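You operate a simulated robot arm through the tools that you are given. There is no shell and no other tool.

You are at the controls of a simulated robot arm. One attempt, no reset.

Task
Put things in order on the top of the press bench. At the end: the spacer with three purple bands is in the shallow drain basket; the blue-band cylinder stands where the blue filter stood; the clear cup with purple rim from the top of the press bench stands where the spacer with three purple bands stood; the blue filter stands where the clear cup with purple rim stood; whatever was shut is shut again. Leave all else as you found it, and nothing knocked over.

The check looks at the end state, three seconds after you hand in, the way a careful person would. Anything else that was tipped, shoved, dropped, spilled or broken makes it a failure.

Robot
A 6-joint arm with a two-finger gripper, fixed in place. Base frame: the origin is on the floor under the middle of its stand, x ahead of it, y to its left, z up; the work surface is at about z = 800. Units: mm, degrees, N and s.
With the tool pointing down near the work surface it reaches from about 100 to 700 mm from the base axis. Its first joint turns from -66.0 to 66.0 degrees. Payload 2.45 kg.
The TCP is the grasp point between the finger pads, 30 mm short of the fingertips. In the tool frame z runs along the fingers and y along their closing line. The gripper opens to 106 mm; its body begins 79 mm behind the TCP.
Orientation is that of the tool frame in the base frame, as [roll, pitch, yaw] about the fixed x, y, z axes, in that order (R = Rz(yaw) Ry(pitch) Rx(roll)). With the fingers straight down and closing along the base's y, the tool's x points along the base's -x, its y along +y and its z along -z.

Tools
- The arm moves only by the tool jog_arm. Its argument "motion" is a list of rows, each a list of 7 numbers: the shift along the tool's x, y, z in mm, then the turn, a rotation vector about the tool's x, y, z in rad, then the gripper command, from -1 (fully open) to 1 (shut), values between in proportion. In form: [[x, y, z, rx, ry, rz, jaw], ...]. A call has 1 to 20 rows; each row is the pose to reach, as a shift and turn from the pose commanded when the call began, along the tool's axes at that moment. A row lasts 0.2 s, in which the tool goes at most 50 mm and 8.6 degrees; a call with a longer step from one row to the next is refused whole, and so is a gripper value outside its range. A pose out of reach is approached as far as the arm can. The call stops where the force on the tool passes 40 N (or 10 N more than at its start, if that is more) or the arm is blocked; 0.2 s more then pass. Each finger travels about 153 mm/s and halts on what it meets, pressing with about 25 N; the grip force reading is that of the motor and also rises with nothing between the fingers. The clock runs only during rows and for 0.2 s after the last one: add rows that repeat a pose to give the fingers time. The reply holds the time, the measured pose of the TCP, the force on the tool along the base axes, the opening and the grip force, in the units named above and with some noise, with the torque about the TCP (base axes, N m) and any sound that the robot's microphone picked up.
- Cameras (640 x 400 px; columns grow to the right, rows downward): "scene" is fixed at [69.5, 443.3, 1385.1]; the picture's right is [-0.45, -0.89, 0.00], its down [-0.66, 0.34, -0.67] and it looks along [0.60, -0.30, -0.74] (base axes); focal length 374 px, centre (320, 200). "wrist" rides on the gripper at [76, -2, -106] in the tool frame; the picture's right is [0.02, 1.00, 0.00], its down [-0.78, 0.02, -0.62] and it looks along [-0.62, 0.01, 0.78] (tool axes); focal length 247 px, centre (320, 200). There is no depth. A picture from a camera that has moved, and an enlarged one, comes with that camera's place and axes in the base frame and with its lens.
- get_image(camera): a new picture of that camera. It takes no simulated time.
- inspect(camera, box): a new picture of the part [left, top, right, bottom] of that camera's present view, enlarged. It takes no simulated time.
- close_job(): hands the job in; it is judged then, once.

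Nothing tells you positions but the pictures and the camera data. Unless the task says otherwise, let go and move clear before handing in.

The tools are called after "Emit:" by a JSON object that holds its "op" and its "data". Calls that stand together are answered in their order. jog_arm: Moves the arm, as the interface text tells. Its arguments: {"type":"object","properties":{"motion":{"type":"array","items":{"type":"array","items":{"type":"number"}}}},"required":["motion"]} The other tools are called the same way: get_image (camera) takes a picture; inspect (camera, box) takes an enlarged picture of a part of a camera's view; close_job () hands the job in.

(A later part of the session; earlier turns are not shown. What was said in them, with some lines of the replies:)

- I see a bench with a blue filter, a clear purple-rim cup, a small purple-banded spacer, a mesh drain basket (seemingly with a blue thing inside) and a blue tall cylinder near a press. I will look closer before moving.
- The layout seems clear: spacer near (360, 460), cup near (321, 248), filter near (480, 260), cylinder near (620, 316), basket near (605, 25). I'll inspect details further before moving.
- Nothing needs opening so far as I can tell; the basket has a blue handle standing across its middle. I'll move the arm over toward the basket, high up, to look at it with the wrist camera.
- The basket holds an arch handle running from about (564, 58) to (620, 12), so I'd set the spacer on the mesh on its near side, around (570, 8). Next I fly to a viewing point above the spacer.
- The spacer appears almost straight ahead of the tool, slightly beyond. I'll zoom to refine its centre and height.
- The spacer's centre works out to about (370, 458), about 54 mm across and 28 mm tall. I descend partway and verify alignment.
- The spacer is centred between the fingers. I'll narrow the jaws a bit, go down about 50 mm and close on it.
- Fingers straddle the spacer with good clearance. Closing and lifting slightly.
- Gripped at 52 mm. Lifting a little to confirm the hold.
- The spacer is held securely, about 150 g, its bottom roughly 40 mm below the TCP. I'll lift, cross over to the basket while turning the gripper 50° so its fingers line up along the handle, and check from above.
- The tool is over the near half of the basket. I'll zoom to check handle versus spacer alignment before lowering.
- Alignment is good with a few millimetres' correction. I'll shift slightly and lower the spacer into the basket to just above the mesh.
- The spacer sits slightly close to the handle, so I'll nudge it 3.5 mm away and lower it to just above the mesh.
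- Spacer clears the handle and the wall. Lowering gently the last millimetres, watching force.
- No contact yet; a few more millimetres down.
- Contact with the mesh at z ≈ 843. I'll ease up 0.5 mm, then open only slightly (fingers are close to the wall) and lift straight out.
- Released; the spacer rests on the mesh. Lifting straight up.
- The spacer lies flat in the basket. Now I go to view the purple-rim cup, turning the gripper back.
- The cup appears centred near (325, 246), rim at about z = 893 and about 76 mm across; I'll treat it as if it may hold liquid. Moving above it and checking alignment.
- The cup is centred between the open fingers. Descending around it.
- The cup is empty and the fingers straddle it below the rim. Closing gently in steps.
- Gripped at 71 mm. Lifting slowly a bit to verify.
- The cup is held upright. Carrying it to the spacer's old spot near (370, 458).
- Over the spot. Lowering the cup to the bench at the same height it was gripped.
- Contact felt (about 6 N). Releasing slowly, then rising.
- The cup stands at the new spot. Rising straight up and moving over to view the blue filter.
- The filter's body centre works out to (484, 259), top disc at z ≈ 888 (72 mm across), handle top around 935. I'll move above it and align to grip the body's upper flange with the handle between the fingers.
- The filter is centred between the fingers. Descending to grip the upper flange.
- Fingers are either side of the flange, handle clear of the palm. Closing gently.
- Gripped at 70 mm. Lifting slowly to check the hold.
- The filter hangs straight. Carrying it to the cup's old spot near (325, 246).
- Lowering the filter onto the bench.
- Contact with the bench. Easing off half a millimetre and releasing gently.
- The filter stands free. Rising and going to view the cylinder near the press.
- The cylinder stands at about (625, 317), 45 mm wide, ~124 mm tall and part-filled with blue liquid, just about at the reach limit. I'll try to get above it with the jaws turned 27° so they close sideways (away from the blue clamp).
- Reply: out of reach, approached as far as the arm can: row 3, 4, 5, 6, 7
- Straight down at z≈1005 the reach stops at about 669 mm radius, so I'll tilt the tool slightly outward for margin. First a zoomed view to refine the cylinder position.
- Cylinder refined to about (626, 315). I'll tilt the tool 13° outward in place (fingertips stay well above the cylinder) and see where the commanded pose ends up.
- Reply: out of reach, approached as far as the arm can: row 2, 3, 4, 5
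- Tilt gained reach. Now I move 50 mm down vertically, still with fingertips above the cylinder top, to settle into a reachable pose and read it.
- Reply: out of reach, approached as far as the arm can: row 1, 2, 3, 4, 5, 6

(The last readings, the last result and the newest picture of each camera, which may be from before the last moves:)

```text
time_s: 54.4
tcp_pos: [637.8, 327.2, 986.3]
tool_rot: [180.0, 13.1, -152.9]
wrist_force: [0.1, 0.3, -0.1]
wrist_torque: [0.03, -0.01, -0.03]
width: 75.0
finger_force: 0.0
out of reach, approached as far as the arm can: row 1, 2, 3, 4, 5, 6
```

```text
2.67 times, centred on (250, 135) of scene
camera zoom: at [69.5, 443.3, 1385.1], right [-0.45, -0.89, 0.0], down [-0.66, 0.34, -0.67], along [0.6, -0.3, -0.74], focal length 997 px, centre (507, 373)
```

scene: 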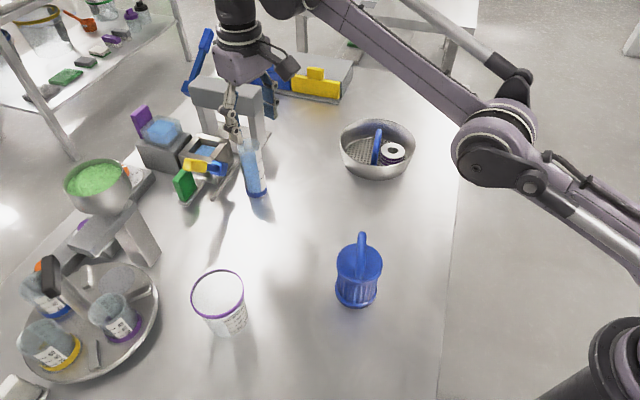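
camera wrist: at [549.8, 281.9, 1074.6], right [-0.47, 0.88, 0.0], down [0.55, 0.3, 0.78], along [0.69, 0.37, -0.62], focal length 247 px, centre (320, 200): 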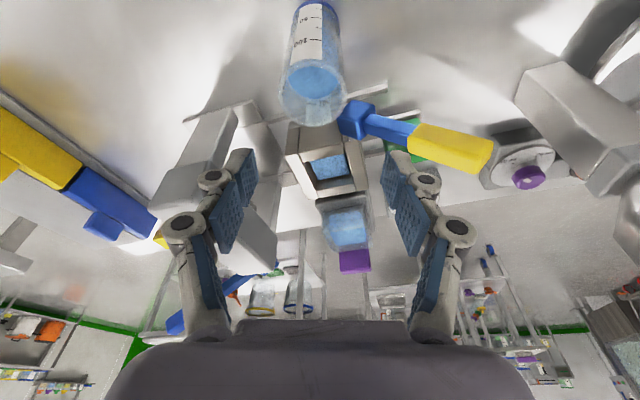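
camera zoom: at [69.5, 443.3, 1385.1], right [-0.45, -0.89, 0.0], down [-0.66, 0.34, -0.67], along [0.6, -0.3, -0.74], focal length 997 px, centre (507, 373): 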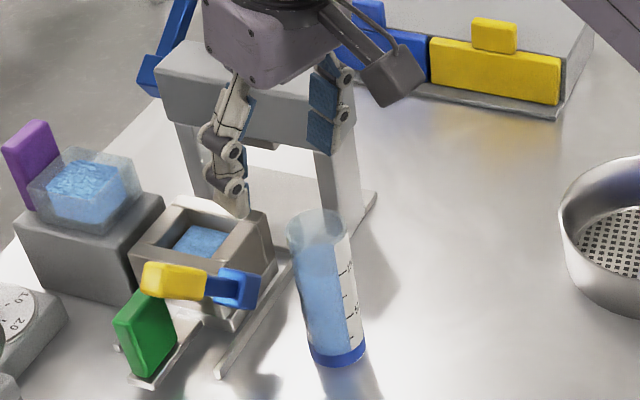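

The pose readback is inconsistent near the reach limit, so I'll hold still for a second and read again before committing.

Emit:
{"op": "jog_arm", "data": {"motion": [[0, 0, 0, 0, 0, 0, -0.42], [0, 0, 0, 0, 0, 0, -0.42], [0, 0, 0, 0, 0, 0, -0.42], [0, 0, 0, 0, 0, 0, -0.42]]}}

```text
time_s: 55.4
tcp_pos: [638.4, 326.5, 986.0]
tool_rot: [179.9, 13.0, -153.0]
wrist_force: [0.8, -0.8, 0.5]
wrist_torque: [0.03, 0.02, 0.01]
width: 74.9
finger_force: 0.1
```

It is settled; the arm was stretched to its limit. I'll pull back inward and up so the elbow bends again, then approach from an interior pose.

Emit:
{"op": "jog_arm", "data": {"motion": [[22, 0, -15, 0, 0, 0, -0.42], [44, 0, -25, 0, 0, 0, -0.42], [66, 0, -35, 0, 0, 0, -0.42], [88, 0, -43, 0, 0, 0, -0.42], [108.5, 0, -49.7, 0, 0, 0, -0.42], [108.5, 0, -49.7, 0, 0, 0, -0.42], [108.5, 0, -49.7, 0, 0, 0, -0.42]]}}

Emit:
{"op": "get_image", "data": {"camera": "scene"}}

```text
time_s: 57.0
tcp_pos: [583.7, 302.4, 1064.9]
tool_rot: [179.9, 13.1, -152.9]
wrist_force: [0.4, -0.2, -0.7]
wrist_torque: [0.0, 0.03, -0.01]
width: 75.4
finger_force: 0.1
out of reach, approached as far as the arm can: row 1, 2, 3, 4, 5, 6, 7
```

```text
taken
```

scene: 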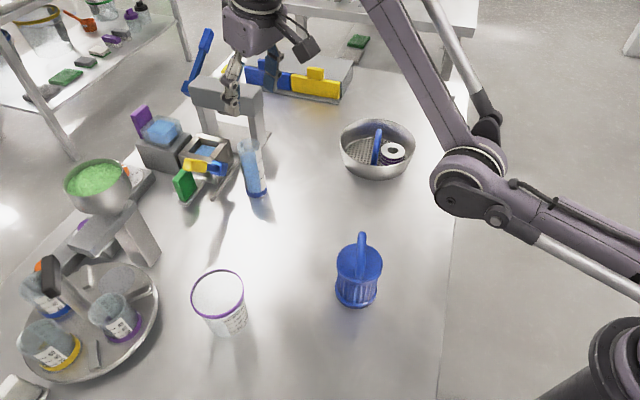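

The arm seems to be stuck in an awkward elbow configuration. I'll look at the whole arm to understand its joint state before the next command.

Emit:
{"op": "inspect", "data": {"camera": "scene", "box": [0, 0, 640, 20]}}

Emit:
{"op": "inspect", "data": {"camera": "scene", "box": [400, 100, 640, 400]}}

```text
1.00 times, centred on (320, 10) of scene (not enlarged: the box is as wide or as high as the picture)
camera zoom: at [69.5, 443.3, 1385.1], right [-0.45, -0.89, 0.0], down [-0.66, 0.34, -0.67], along [0.6, -0.3, -0.74], focal length 374 px, centre (320, 390)
```

zoom: 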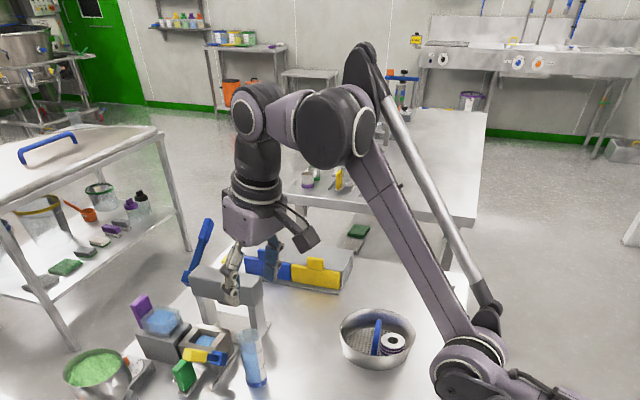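

```text
1.33 times, centred on (520, 250) of scene
camera zoom: at [69.5, 443.3, 1385.1], right [-0.45, -0.89, 0.0], down [-0.66, 0.34, -0.67], along [0.6, -0.3, -0.74], focal length 498 px, centre (53, 133)
```

zoom: 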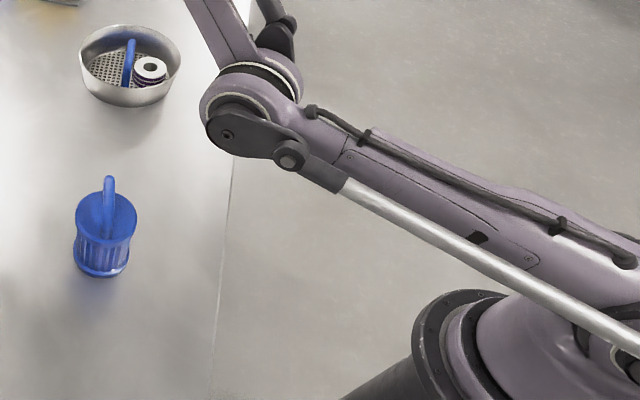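

The elbow has evidently flipped past straight. I'll stretch the arm outward while high, then sweep it downward-inward so the elbow bends back the normal way, all well above the objects.

Emit:
{"op": "jog_arm", "data": {"motion": [[-13.2, 0, -7.1, 0, 0, 0, -0.42], [-26.4, 0, -14.2, 0, 0, 0, -0.42], [-39.6, 0, -21.3, 0, 0, 0, -0.42], [-39.6, 0, -21.3, 0, 0, 0, -0.42], [-42.6, 0, 5.4, 0, 0, 0, -0.42], [-43.6, 0, 38.9, 0, 0, 0, -0.42], [-44.6, 0, 72.5, 0, 0, 0, -0.42], [-29.6, 0, 80.6, 0, 0, 0, -0.42], [-29.6, 0, 80.6, 0, 0, 0, -0.42]]}}

Emit:
{"op": "inspect", "data": {"camera": "scene", "box": [0, 0, 640, 20]}}

```text
time_s: 59.0
tcp_pos: [633.7, 327.0, 996.1]
tool_rot: [-180.0, 13.1, -153.0]
wrist_force: [-0.1, 0.8, 0.3]
wrist_torque: [0.01, 0.03, -0.02]
width: 75.4
finger_force: 0.0
out of reach, approached as far as the arm can: row 3, 4, 5, 8, 9
```

```text
1.00 times, centred on (320, 10) of scene (not enlarged: the box is as wide or as high as the picture)
camera zoom: at [69.6, 443.3, 1385.1], right [-0.45, -0.89, 0.0], down [-0.66, 0.34, -0.67], along [0.6, -0.3, -0.74], focal length 374 px, centre (320, 390)
```

zoom: 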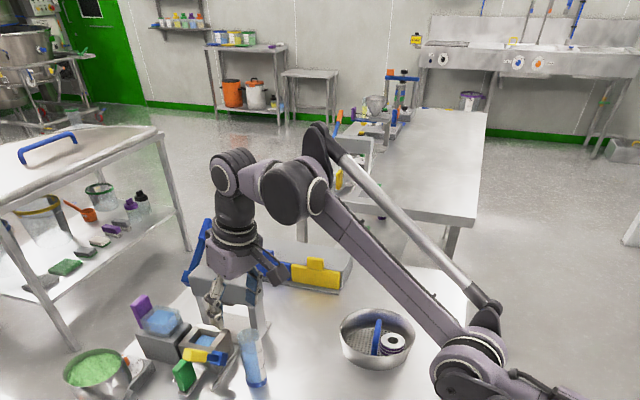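

The elbow is still on the wrong side (only a thin shell is reachable). I'll stretch again higher up, and this time pull in while tilting the tool back inward, which should bend the elbow the normal way.

Emit:
{"op": "jog_arm", "data": {"motion": [[-5.1, 0, -33, 0, 0, 0, -0.42], [-5.9, 0, -68.5, 0, 0, 0, -0.42], [-1.8, 0, -109.4, 0, 0, 0, -0.42], [-1.8, 0, -109.4, 0, 0, 0, -0.42], [44.8, 0, -93.1, 0, 0.148, 0, -0.42], [88.6, 0, -85.2, 0, 0.296, 0, -0.42], [137.1, 0, -80.8, 0, 0.444, 0, -0.42], [154.6, 0, -71.2, 0, 0.444, 0, -0.42], [180.9, 0, -56.6, 0, 0.444, 0, -0.42], [180.9, 0, -56.6, 0, 0.444, 0, -0.42]]}}

Emit:
{"op": "inspect", "data": {"camera": "scene", "box": [0, 0, 640, 20]}}

```text
time_s: 61.2
tcp_pos: [461.7, 241.0, 1009.8]
tool_rot: [179.9, -12.3, -152.9]
wrist_force: [0.3, 0.2, -0.4]
wrist_torque: [-0.02, 0.01, -0.01]
width: 75.2
finger_force: 0.1
out of reach, approached as far as the arm can: row 3, 4
```

```text
1.00 times, centred on (320, 10) of scene (not enlarged: the box is as wide or as high as the picture)
camera zoom: at [69.5, 443.3, 1385.1], right [-0.45, -0.89, 0.0], down [-0.66, 0.34, -0.67], along [0.6, -0.3, -0.74], focal length 374 px, centre (320, 390)
```

zoom: 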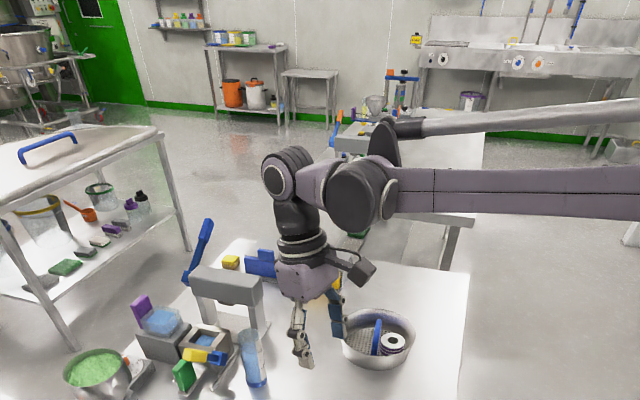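

The elbow is back to normal and my arm model fits. Now I set a 13° outward tilt while still well inside reach, about 100 mm short of the cylinder.

Emit:
{"op": "jog_arm", "data": {"motion": [[-26, -2.6, -5.7, 0, -0.147, 0, -0.42], [-52, -5.3, -11.4, 0, -0.294, 0, -0.42], [-78.4, -7.9, -17.1, 0, -0.4416, 0, -0.42], [-78.4, -7.9, -17.1, 0, -0.4416, 0, -0.42]]}}

Emit:
{"op": "get_image", "data": {"camera": "wrist"}}

Emit:
{"op": "inspect", "data": {"camera": "scene", "box": [0, 0, 640, 20]}}

```text
time_s: 62.2
tcp_pos: [538.8, 268.7, 1009.2]
tool_rot: [179.9, 13.1, -152.9]
wrist_force: [-1.3, 0.3, -0.3]
wrist_torque: [0.01, -0.02, -0.03]
width: 75.1
finger_force: 0.0
```

```text
taken
camera wrist: at [450.8, 223.6, 1097.5], right [-0.47, 0.88, 0.0], down [0.55, 0.3, 0.78], along [0.69, 0.37, -0.62], focal length 247 px, centre (320, 200)
```

wrist: 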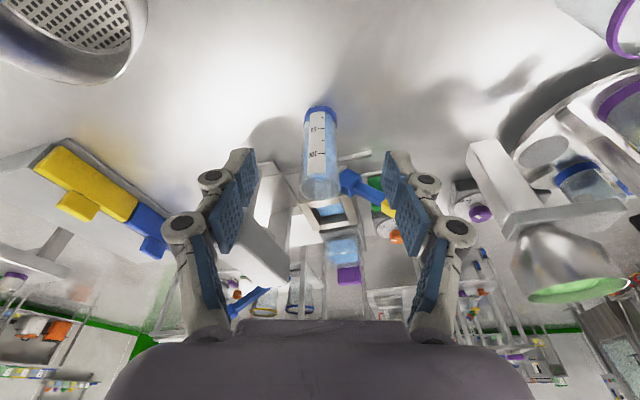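

```text
1.00 times, centred on (320, 10) of scene (not enlarged: the box is as wide or as high as the picture)
camera zoom: at [69.5, 443.3, 1385.1], right [-0.45, -0.89, 0.0], down [-0.66, 0.34, -0.67], along [0.6, -0.3, -0.74], focal length 374 px, centre (320, 390)
```

zoom: 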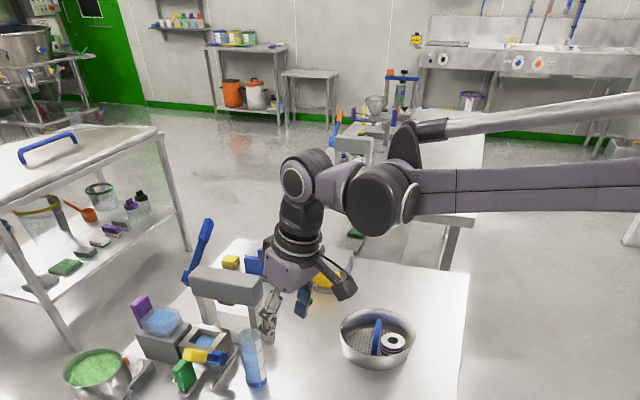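

All reachable now. I'll measure the cylinder again from this view.

Emit:
{"op": "inspect", "data": {"camera": "wrist", "box": [270, 90, 380, 210]}}

```text
3.33 times, centred on (325, 150) of wrist
camera zoom: at [450.8, 223.6, 1097.5], right [-0.47, 0.88, 0.0], down [0.55, 0.3, 0.78], along [0.69, 0.37, -0.62], focal length 823 px, centre (303, 367)
```

zoom: 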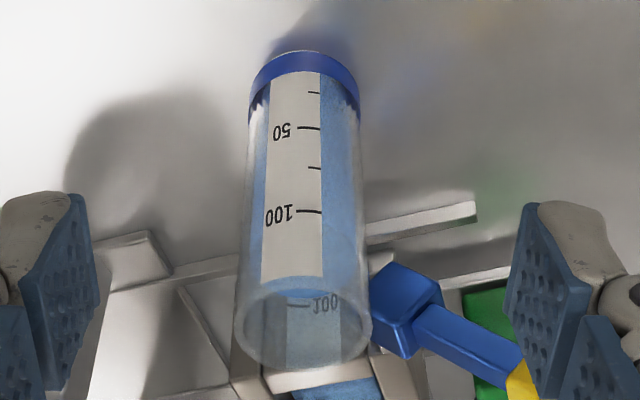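

Cylinder confirmed at about (626, 314.5). Moving above it, fingertips staying over its top.

Emit:
{"op": "jog_arm", "data": {"motion": [[-33, 0.5, 12.8, 0, 0, 0, -0.42], [-63, 1, 29, 0, 0, 0, -0.42], [-81.3, 1, 47.7, 0, 0, 0, -0.42], [-86.6, 1, 63.3, 0, 0, 0, -0.42], [-86.6, 1, 63.3, 0, 0, 0, -0.42]]}}

Emit:
{"op": "get_image", "data": {"camera": "wrist"}}

Emit:
{"op": "inspect", "data": {"camera": "scene", "box": [180, 60, 320, 210]}}

```text
time_s: 63.4
tcp_pos: [626.1, 312.8, 966.6]
tool_rot: [179.9, 13.0, -153.0]
wrist_force: [-0.3, 0.0, 0.1]
wrist_torque: [0.03, 0.01, 0.0]
width: 75.2
finger_force: 0.1
```

```text
taken
camera wrist: at [537.6, 268.4, 1054.9], right [-0.47, 0.88, 0.0], down [0.55, 0.3, 0.78], along [0.69, 0.37, -0.62], focal length 247 px, centre (320, 200)
```

wrist: 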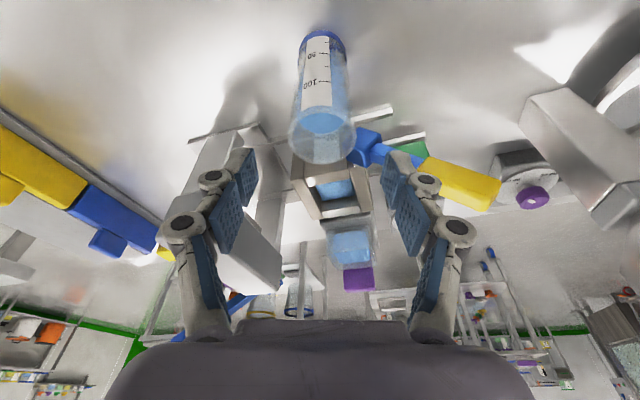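

```text
2.67 times, centred on (250, 135) of scene
camera zoom: at [69.6, 443.3, 1385.1], right [-0.45, -0.89, 0.0], down [-0.66, 0.34, -0.67], along [0.6, -0.3, -0.74], focal length 997 px, centre (507, 373)
```

zoom: 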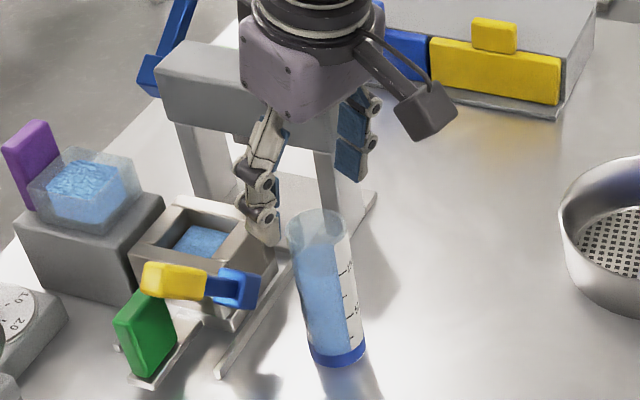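

Aligned directly over the cylinder. Descending vertically with the fingers on either side.

Emit:
{"op": "jog_arm", "data": {"motion": [[4.5, 1, 19.5, 0, 0, 0, -0.42], [9.1, 1, 39, 0, 0, 0, -0.42], [13.6, 1, 58.4, 0, 0, 0, -0.42], [16.8, 1, 72, 0, 0, 0, -0.42], [18.4, 1, 79, 0, 0, 0, -0.42], [18.4, 1, 79, 0, 0, 0, -0.42]]}}

Emit:
{"op": "get_image", "data": {"camera": "wrist"}}

Emit:
{"op": "inspect", "data": {"camera": "scene", "box": [190, 80, 310, 210]}}

```text
time_s: 64.8
tcp_pos: [626.7, 315.0, 886.1]
tool_rot: [179.9, 13.0, -153.0]
wrist_force: [0.3, -0.1, 0.8]
wrist_torque: [-0.01, -0.01, 0.0]
width: 75.3
finger_force: 0.1
```

```text
taken
camera wrist: at [538.7, 270.0, 973.8], right [-0.47, 0.88, 0.0], down [0.55, 0.3, 0.78], along [0.69, 0.37, -0.62], focal length 247 px, centre (320, 200)
```

wrist: 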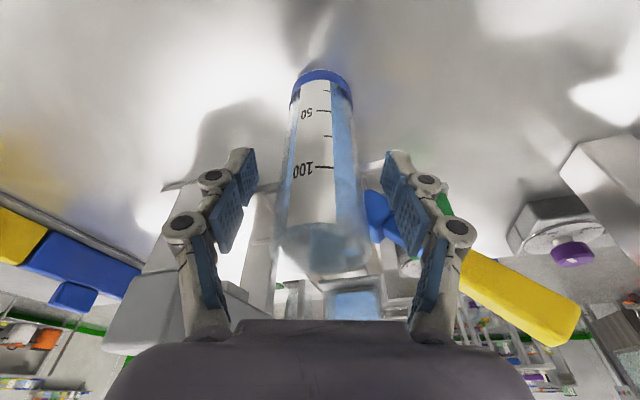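

```text
3.08 times, centred on (250, 145) of scene
camera zoom: at [69.5, 443.3, 1385.1], right [-0.45, -0.89, 0.0], down [-0.66, 0.34, -0.67], along [0.6, -0.3, -0.74], focal length 1150 px, centre (535, 369)
```

zoom: 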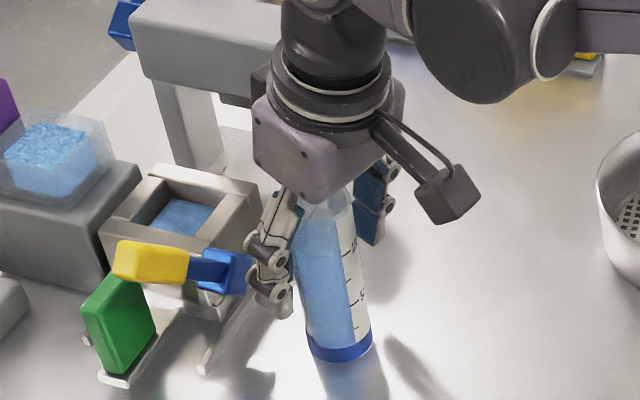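

No contacts; the cylinder is between the pads. Closing gently.

Emit:
{"op": "jog_arm", "data": {"motion": [[0, 0, 0, 0, 0, 0, -0.2], [0, 0, 0, 0, 0, 0, -0.05], [0, 0, 0, 0, 0, 0, 0.07], [0, 0, 0, 0, 0, 0, 0.15], [0, 0, 0, 0, 0, 0, 0.4], [0, 0, 0, 0, 0, 0, 0.4]]}}

Emit:
{"op": "get_image", "data": {"camera": "wrist"}}

Emit:
{"op": "inspect", "data": {"camera": "scene", "box": [190, 80, 310, 210]}}

```text
time_s: 66.2
tcp_pos: [626.3, 315.4, 885.9]
tool_rot: [179.9, 13.0, -153.1]
wrist_force: [0.6, 1.1, 2.2]
wrist_torque: [0.04, 0.07, 0.0]
width: 38.5
finger_force: 25.1
```

```text
taken
camera wrist: at [538.7, 270.0, 974.1], right [-0.47, 0.88, 0.0], down [0.55, 0.3, 0.78], along [0.69, 0.37, -0.62], focal length 247 px, centre (320, 200)
```

wrist: 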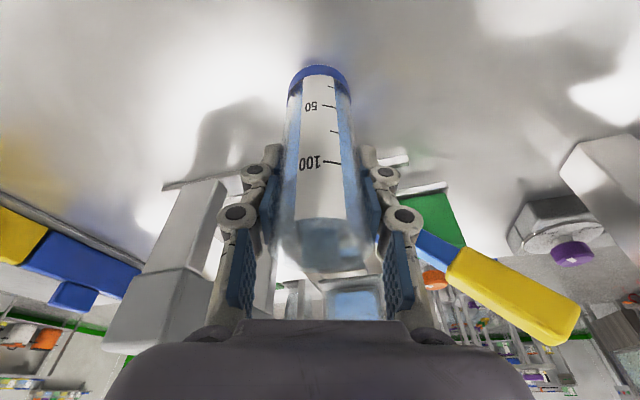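

```text
3.08 times, centred on (250, 145) of scene
camera zoom: at [69.5, 443.3, 1385.1], right [-0.45, -0.89, 0.0], down [-0.66, 0.34, -0.67], along [0.6, -0.3, -0.74], focal length 1150 px, centre (535, 369)
```

zoom: 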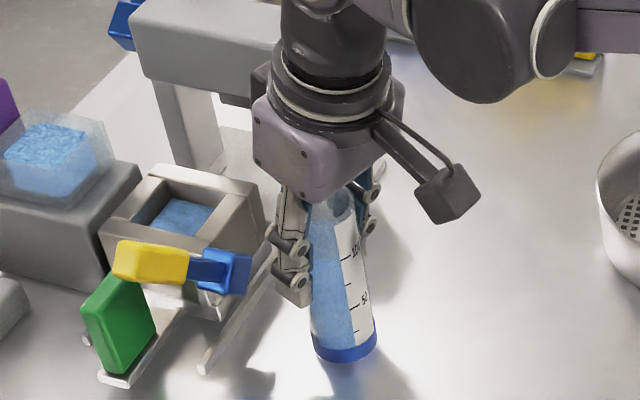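

Gripped at 38.5 mm. Lifting slowly and vertically to check that it stays upright.

Emit:
{"op": "jog_arm", "data": {"motion": [[-0.7, 0, -2.9, 0, 0, 0, 0.4], [-1.8, 0, -7.8, 0, 0, 0, 0.4], [-3.4, 0, -14.6, 0, 0, 0, 0.4], [-5, 0, -21.4, 0, 0, 0, 0.4], [-5, 0, -21.4, 0, 0, 0, 0.4]]}}

Emit:
{"op": "get_image", "data": {"camera": "wrist"}}

Emit:
{"op": "inspect", "data": {"camera": "scene", "box": [190, 80, 310, 210]}}

```text
time_s: 67.4
tcp_pos: [626.1, 315.2, 907.6]
tool_rot: [180.0, 13.1, -153.0]
wrist_force: [0.0, 0.0, -2.0]
wrist_torque: [0.0, -0.02, 0.01]
width: 38.7
finger_force: 24.9
```

```text
taken
camera wrist: at [538.4, 270.4, 995.0], right [-0.47, 0.88, 0.0], down [0.55, 0.3, 0.78], along [0.69, 0.37, -0.62], focal length 247 px, centre (320, 200)
```

wrist: 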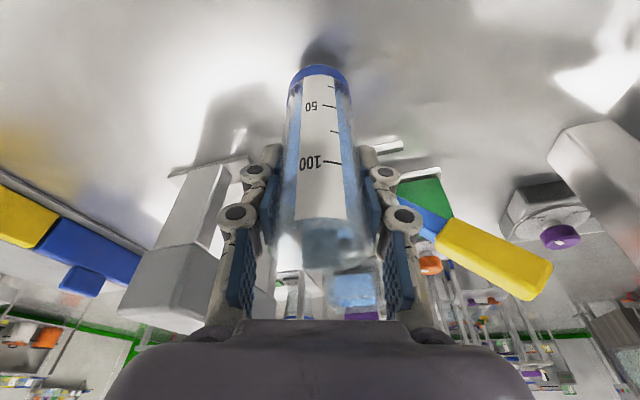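

```text
3.08 times, centred on (250, 145) of scene
camera zoom: at [69.6, 443.3, 1385.1], right [-0.45, -0.89, 0.0], down [-0.66, 0.34, -0.67], along [0.6, -0.3, -0.74], focal length 1150 px, centre (535, 369)
```

zoom: 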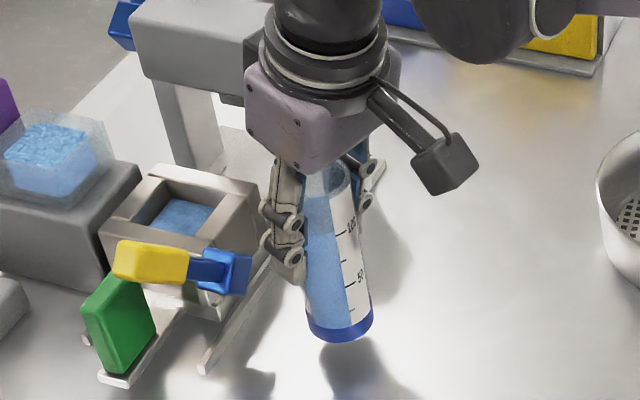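

It hangs upright with about 200 g. Carrying it smoothly inward to the filter's old place near (485, 260).

Emit:
{"op": "jog_arm", "data": {"motion": [[-2.3, 0, -9.7, 0, 0, 0, 0.4], [7.2, 1.2, -22.2, 0, 0, 0, 0.4], [32.2, 3.8, -28, 0, 0, 0, 0.4], [61.5, 6.8, -34.8, 0, 0, 0, 0.4], [90.9, 9.8, -41.6, 0, 0, 0, 0.4], [115.8, 12.3, -47.4, 0, 0, 0, 0.4], [133.4, 14.1, -51.5, 0, 0, 0, 0.4], [142.2, 15, -53.5, 0, 0, 0, 0.4], [142.2, 15, -53.5, 0, 0, 0, 0.4]]}}

Emit:
{"op": "get_image", "data": {"camera": "wrist"}}

Emit:
{"op": "get_image", "data": {"camera": "scene"}}

```text
time_s: 69.4
tcp_pos: [485.5, 262.0, 927.7]
tool_rot: [180.0, 12.9, -153.0]
wrist_force: [-0.5, 0.7, -0.8]
wrist_torque: [0.0, 0.0, -0.01]
width: 38.4
finger_force: 25.0
```

```text
taken
camera wrist: at [397.7, 216.5, 1015.6], right [-0.47, 0.88, 0.0], down [0.55, 0.3, 0.78], along [0.69, 0.37, -0.62], focal length 247 px, centre (320, 200)
```

wrist: 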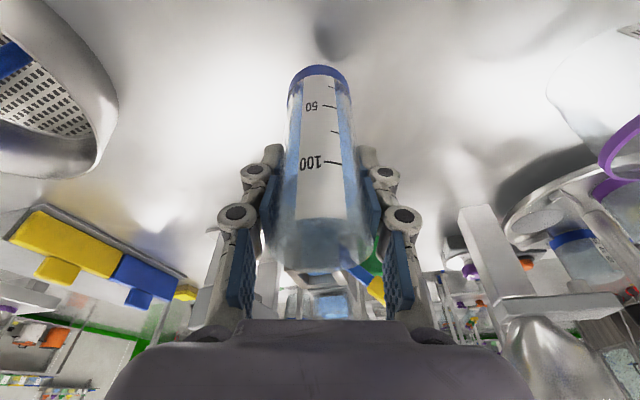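

```text
taken
```

scene: 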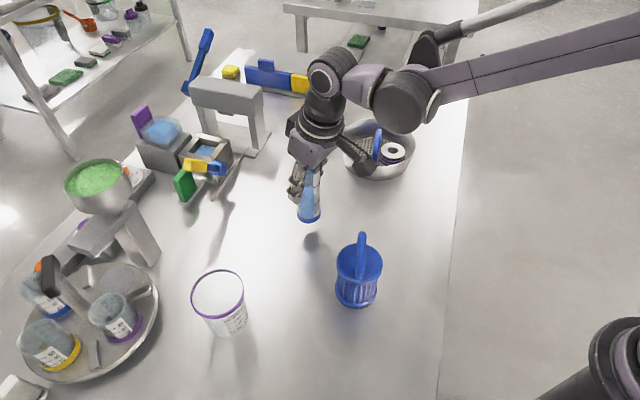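

Over the target. Checking that the cylinder is upright before lowering.

Emit:
{"op": "inspect", "data": {"camera": "scene", "box": [260, 120, 370, 250]}}

Emit:
{"op": "jog_arm", "data": {"motion": [[2.3, -1, 9.7, 0, 0, 0, 0.4], [4.5, -1.5, 19.5, 0, 0, 0, 0.4], [6.8, -1.5, 29.2, 0, 0, 0, 0.4], [8.4, -1.5, 36, 0, 0, 0, 0.4], [8.8, -1.5, 38, 0, 0, 0, 0.4], [8.8, -1.5, 38, 0, 0, 0, 0.4]]}}

Emit:
{"op": "inspect", "data": {"camera": "scene", "box": [260, 140, 360, 260]}}

```text
3.08 times, centred on (315, 185) of scene
camera zoom: at [69.6, 443.3, 1385.1], right [-0.45, -0.89, 0.0], down [-0.66, 0.34, -0.67], along [0.6, -0.3, -0.74], focal length 1150 px, centre (335, 246)
```

zoom: 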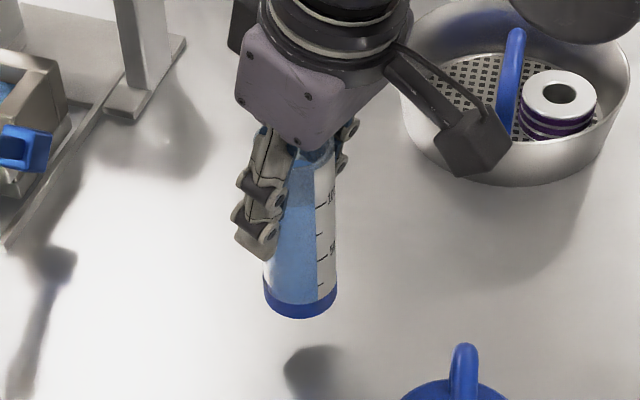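

```text
time_s: 70.8
tcp_pos: [485.4, 258.0, 889.4]
tool_rot: [179.9, 13.1, -153.0]
wrist_force: [-0.5, -0.2, -1.6]
wrist_torque: [-0.01, -0.03, 0.0]
width: 38.3
finger_force: 25.0
```

```text
3.33 times, centred on (310, 200) of scene
camera zoom: at [69.6, 443.3, 1385.1], right [-0.45, -0.89, 0.0], down [-0.66, 0.34, -0.67], along [0.6, -0.3, -0.74], focal length 1246 px, centre (353, 200)
```

zoom: 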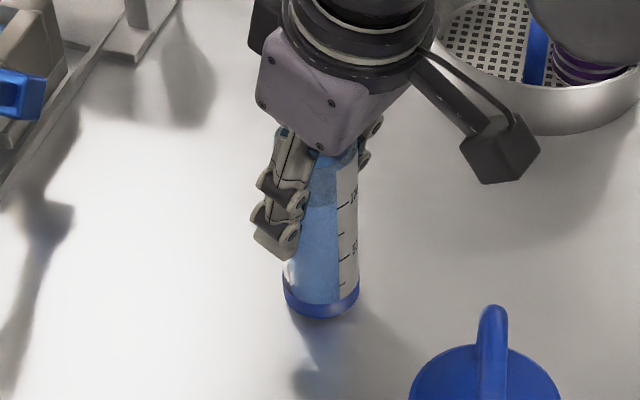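

Upright and near the bench; lowering the final millimetres slowly while watching force.

Emit:
{"op": "jog_arm", "data": {"motion": [[0.2, 0, 0.8, 0, 0, 0, 0.4], [0.4, 0, 1.6, 0, 0, 0, 0.4], [0.6, 0, 2.4, 0, 0, 0, 0.4], [0.6, 0, 2.4, 0, 0, 0, 0.4]]}}

```text
time_s: 71.8
tcp_pos: [486.1, 260.0, 888.2]
tool_rot: [179.9, 12.9, -153.1]
wrist_force: [0.0, 0.0, -1.9]
wrist_torque: [0.04, 0.04, -0.03]
width: 38.5
finger_force: 24.8
```

Emit:
{"op": "jog_arm", "data": {"motion": [[0.15, 0, 0.6, 0, 0, 0, 0.4], [0.3, 0, 1.2, 0, 0, 0, 0.4], [0.3, 0, 1.2, 0, 0, 0, 0.4]]}}

```text
time_s: 72.6
tcp_pos: [484.6, 259.2, 886.7]
tool_rot: [180.0, 13.0, -153.0]
wrist_force: [1.5, -1.6, 12.4]
wrist_torque: [0.03, 0.11, 0.05]
width: 38.6
finger_force: 25.3
```

Contact. Easing off slightly and opening the fingers slowly.

Emit:
{"op": "jog_arm", "data": {"motion": [[-0.1, 0, -0.4, 0, 0, 0, 0.4], [-0.1, 0, -0.4, 0, 0, 0, 0.24], [-0.1, 0, -0.4, 0, 0, 0, 0.16], [-0.1, 0, -0.4, 0, 0, 0, 0.0], [-0.1, 0, -0.4, 0, 0, 0, -0.25], [-0.1, 0, -0.4, 0, 0, 0, -0.5], [-0.1, 0, -0.4, 0, 0, 0, -0.5]]}}

Emit:
{"op": "get_image", "data": {"camera": "wrist"}}

Emit:
{"op": "inspect", "data": {"camera": "scene", "box": [260, 140, 360, 260]}}

```text
time_s: 74.2
tcp_pos: [485.6, 260.1, 886.4]
tool_rot: [179.9, 13.1, -153.0]
wrist_force: [-0.1, 0.5, 0.0]
wrist_torque: [0.0, -0.02, 0.0]
width: 79.4
finger_force: 0.1
```

```text
taken
camera wrist: at [397.8, 214.8, 973.9], right [-0.47, 0.88, 0.0], down [0.55, 0.3, 0.78], along [0.69, 0.37, -0.62], focal length 247 px, centre (320, 200)
```

wrist: 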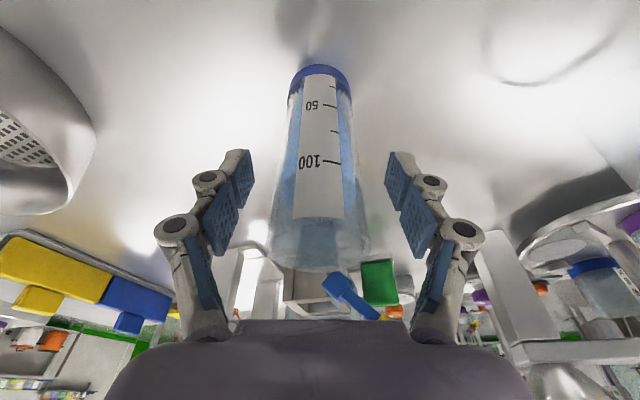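

```text
3.33 times, centred on (310, 200) of scene
camera zoom: at [69.5, 443.3, 1385.1], right [-0.45, -0.89, 0.0], down [-0.66, 0.34, -0.67], along [0.6, -0.3, -0.74], focal length 1246 px, centre (353, 200)
```

zoom: 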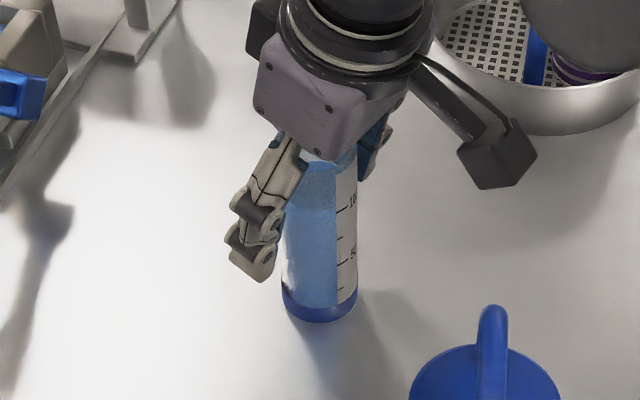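

Released cleanly. Rising straight up, then levelling the tool and moving clear.

Emit:
{"op": "jog_arm", "data": {"motion": [[-4.5, 0, -19.5, 0, 0, 0, -0.5], [-12.4, 0, -53.6, 0, 0, 0, -0.5], [-22.6, 0, -97.4, 0, 0, 0, -0.5], [-33, 0, -142, 0, 0, 0, -0.5], [-38.4, 0, -165.6, 0, 0, 0, -0.5], [-20, 0, -170, 0, 0.1, 0, -0.8], [10, 0, -177, 0, 0.2, 0, -1], [50, 0, -186, 0, 0.228, 0, -1], [90, 0, -195, 0, 0.228, 0, -1], [130, 0, -205, 0, 0.228, 0, -1], [130, 0, -205, 0, 0.228, 0, -1]]}}

Emit:
{"op": "get_image", "data": {"camera": "wrist"}}

Emit:
{"op": "get_image", "data": {"camera": "scene"}}

```text
time_s: 76.6
tcp_pos: [332.1, 181.7, 1054.5]
tool_rot: [180.0, -0.2, -153.0]
wrist_force: [-0.4, -0.3, -0.1]
wrist_torque: [-0.02, 0.0, 0.01]
width: 105.9
finger_force: 0.2
```

```text
taken
camera wrist: at [263.8, 146.1, 1163.0], right [-0.47, 0.88, 0.0], down [0.69, 0.37, 0.62], along [0.55, 0.29, -0.78], focal length 247 px, centre (320, 200)
```

wrist: 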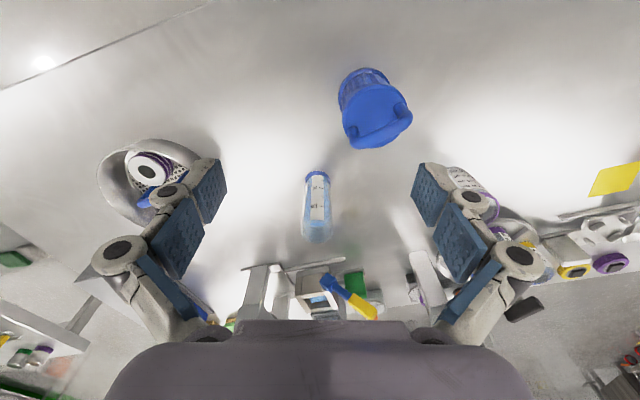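

```text
taken
```

scene: 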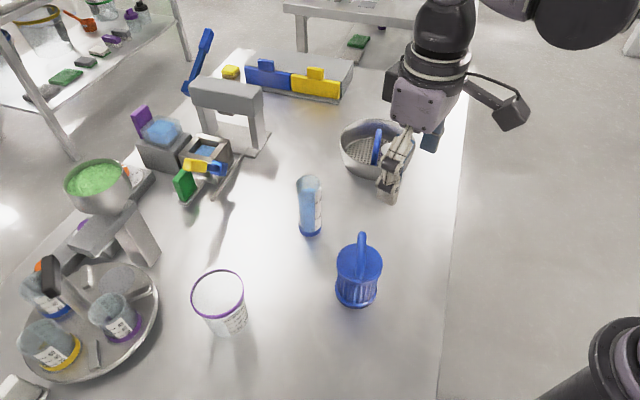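

All four moves are done. I'll check the final placement of each object against the original spots.

Emit:
{"op": "inspect", "data": {"camera": "scene", "box": [270, 160, 400, 320]}}

Emit:
{"op": "inspect", "data": {"camera": "scene", "box": [0, 160, 260, 400]}}

Emit:
{"op": "inspect", "data": {"camera": "scene", "box": [120, 20, 360, 210]}}

Emit:
{"op": "inspect", "data": {"camera": "wrist", "box": [90, 120, 230, 230]}}

```text
2.50 times, centred on (335, 240) of scene
camera zoom: at [69.5, 443.3, 1385.1], right [-0.45, -0.89, 0.0], down [-0.66, 0.34, -0.67], along [0.6, -0.3, -0.74], focal length 934 px, centre (282, 100)
```

zoom: 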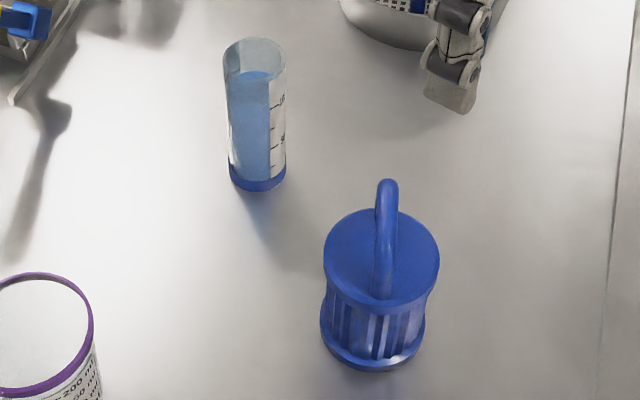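

```text
1.67 times, centred on (130, 280) of scene
camera zoom: at [69.5, 443.3, 1385.1], right [-0.45, -0.89, 0.0], down [-0.66, 0.34, -0.67], along [0.6, -0.3, -0.74], focal length 623 px, centre (637, 67)
```

zoom: 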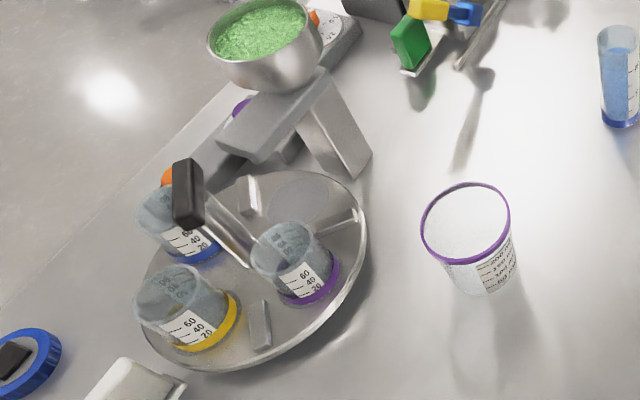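

```text
2.11 times, centred on (240, 115) of scene
camera zoom: at [69.5, 443.3, 1385.1], right [-0.45, -0.89, 0.0], down [-0.66, 0.34, -0.67], along [0.6, -0.3, -0.74], focal length 787 px, centre (488, 379)
```

zoom: 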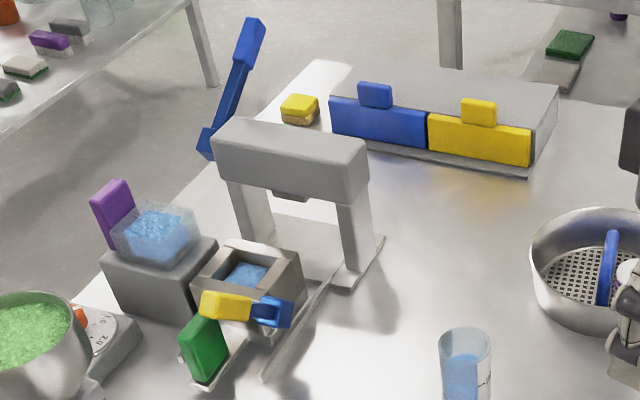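

```text
3.64 times, centred on (160, 175) of wrist
camera zoom: at [263.8, 146.1, 1163.0], right [-0.47, 0.88, 0.0], down [0.69, 0.37, 0.62], along [0.55, 0.29, -0.78], focal length 898 px, centre (902, 291)
```

zoom: 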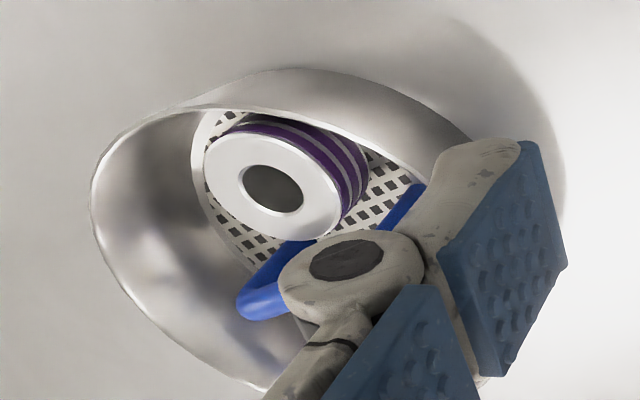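

Everything checks out. The spacer lies flat in the basket, and the cup, filter and cylinder each stand upright on their target spots. Nothing else has moved and nothing was left open. The arm is empty and clear, so I'm handing in.

Emit:
{"op": "close_job", "data": {}}

```text
The job is handed in.
```

The bench is in the order you asked for and the job is handed in; no verdict has come back yet. My last pictures before handing in showed each object where it should be:

- **Spacer with three purple bands:** lying flat on the mesh in the shallow drain basket, beside the handle.
- **Clear cup with purple rim:** standing where the spacer stood.
- **Blue filter:** standing where the cup stood.
- **Blue-band cylinder:** standing upright where the filter stood, with its liquid still in it.

I measured these spots from the pictures, so each object should be within about 5 mm of its target. I opened nothing, so nothing needed shutting again, and nothing else on the bench looked moved. The gripper is empty and clear of everything.

While reaching for the cylinder, at the edge of the arm's reach, the elbow bent the wrong way. I recovered it high above the bench and nothing was touched. I then gripped the cylinder with the tool tilted 13° outward, and it stayed upright throughout.
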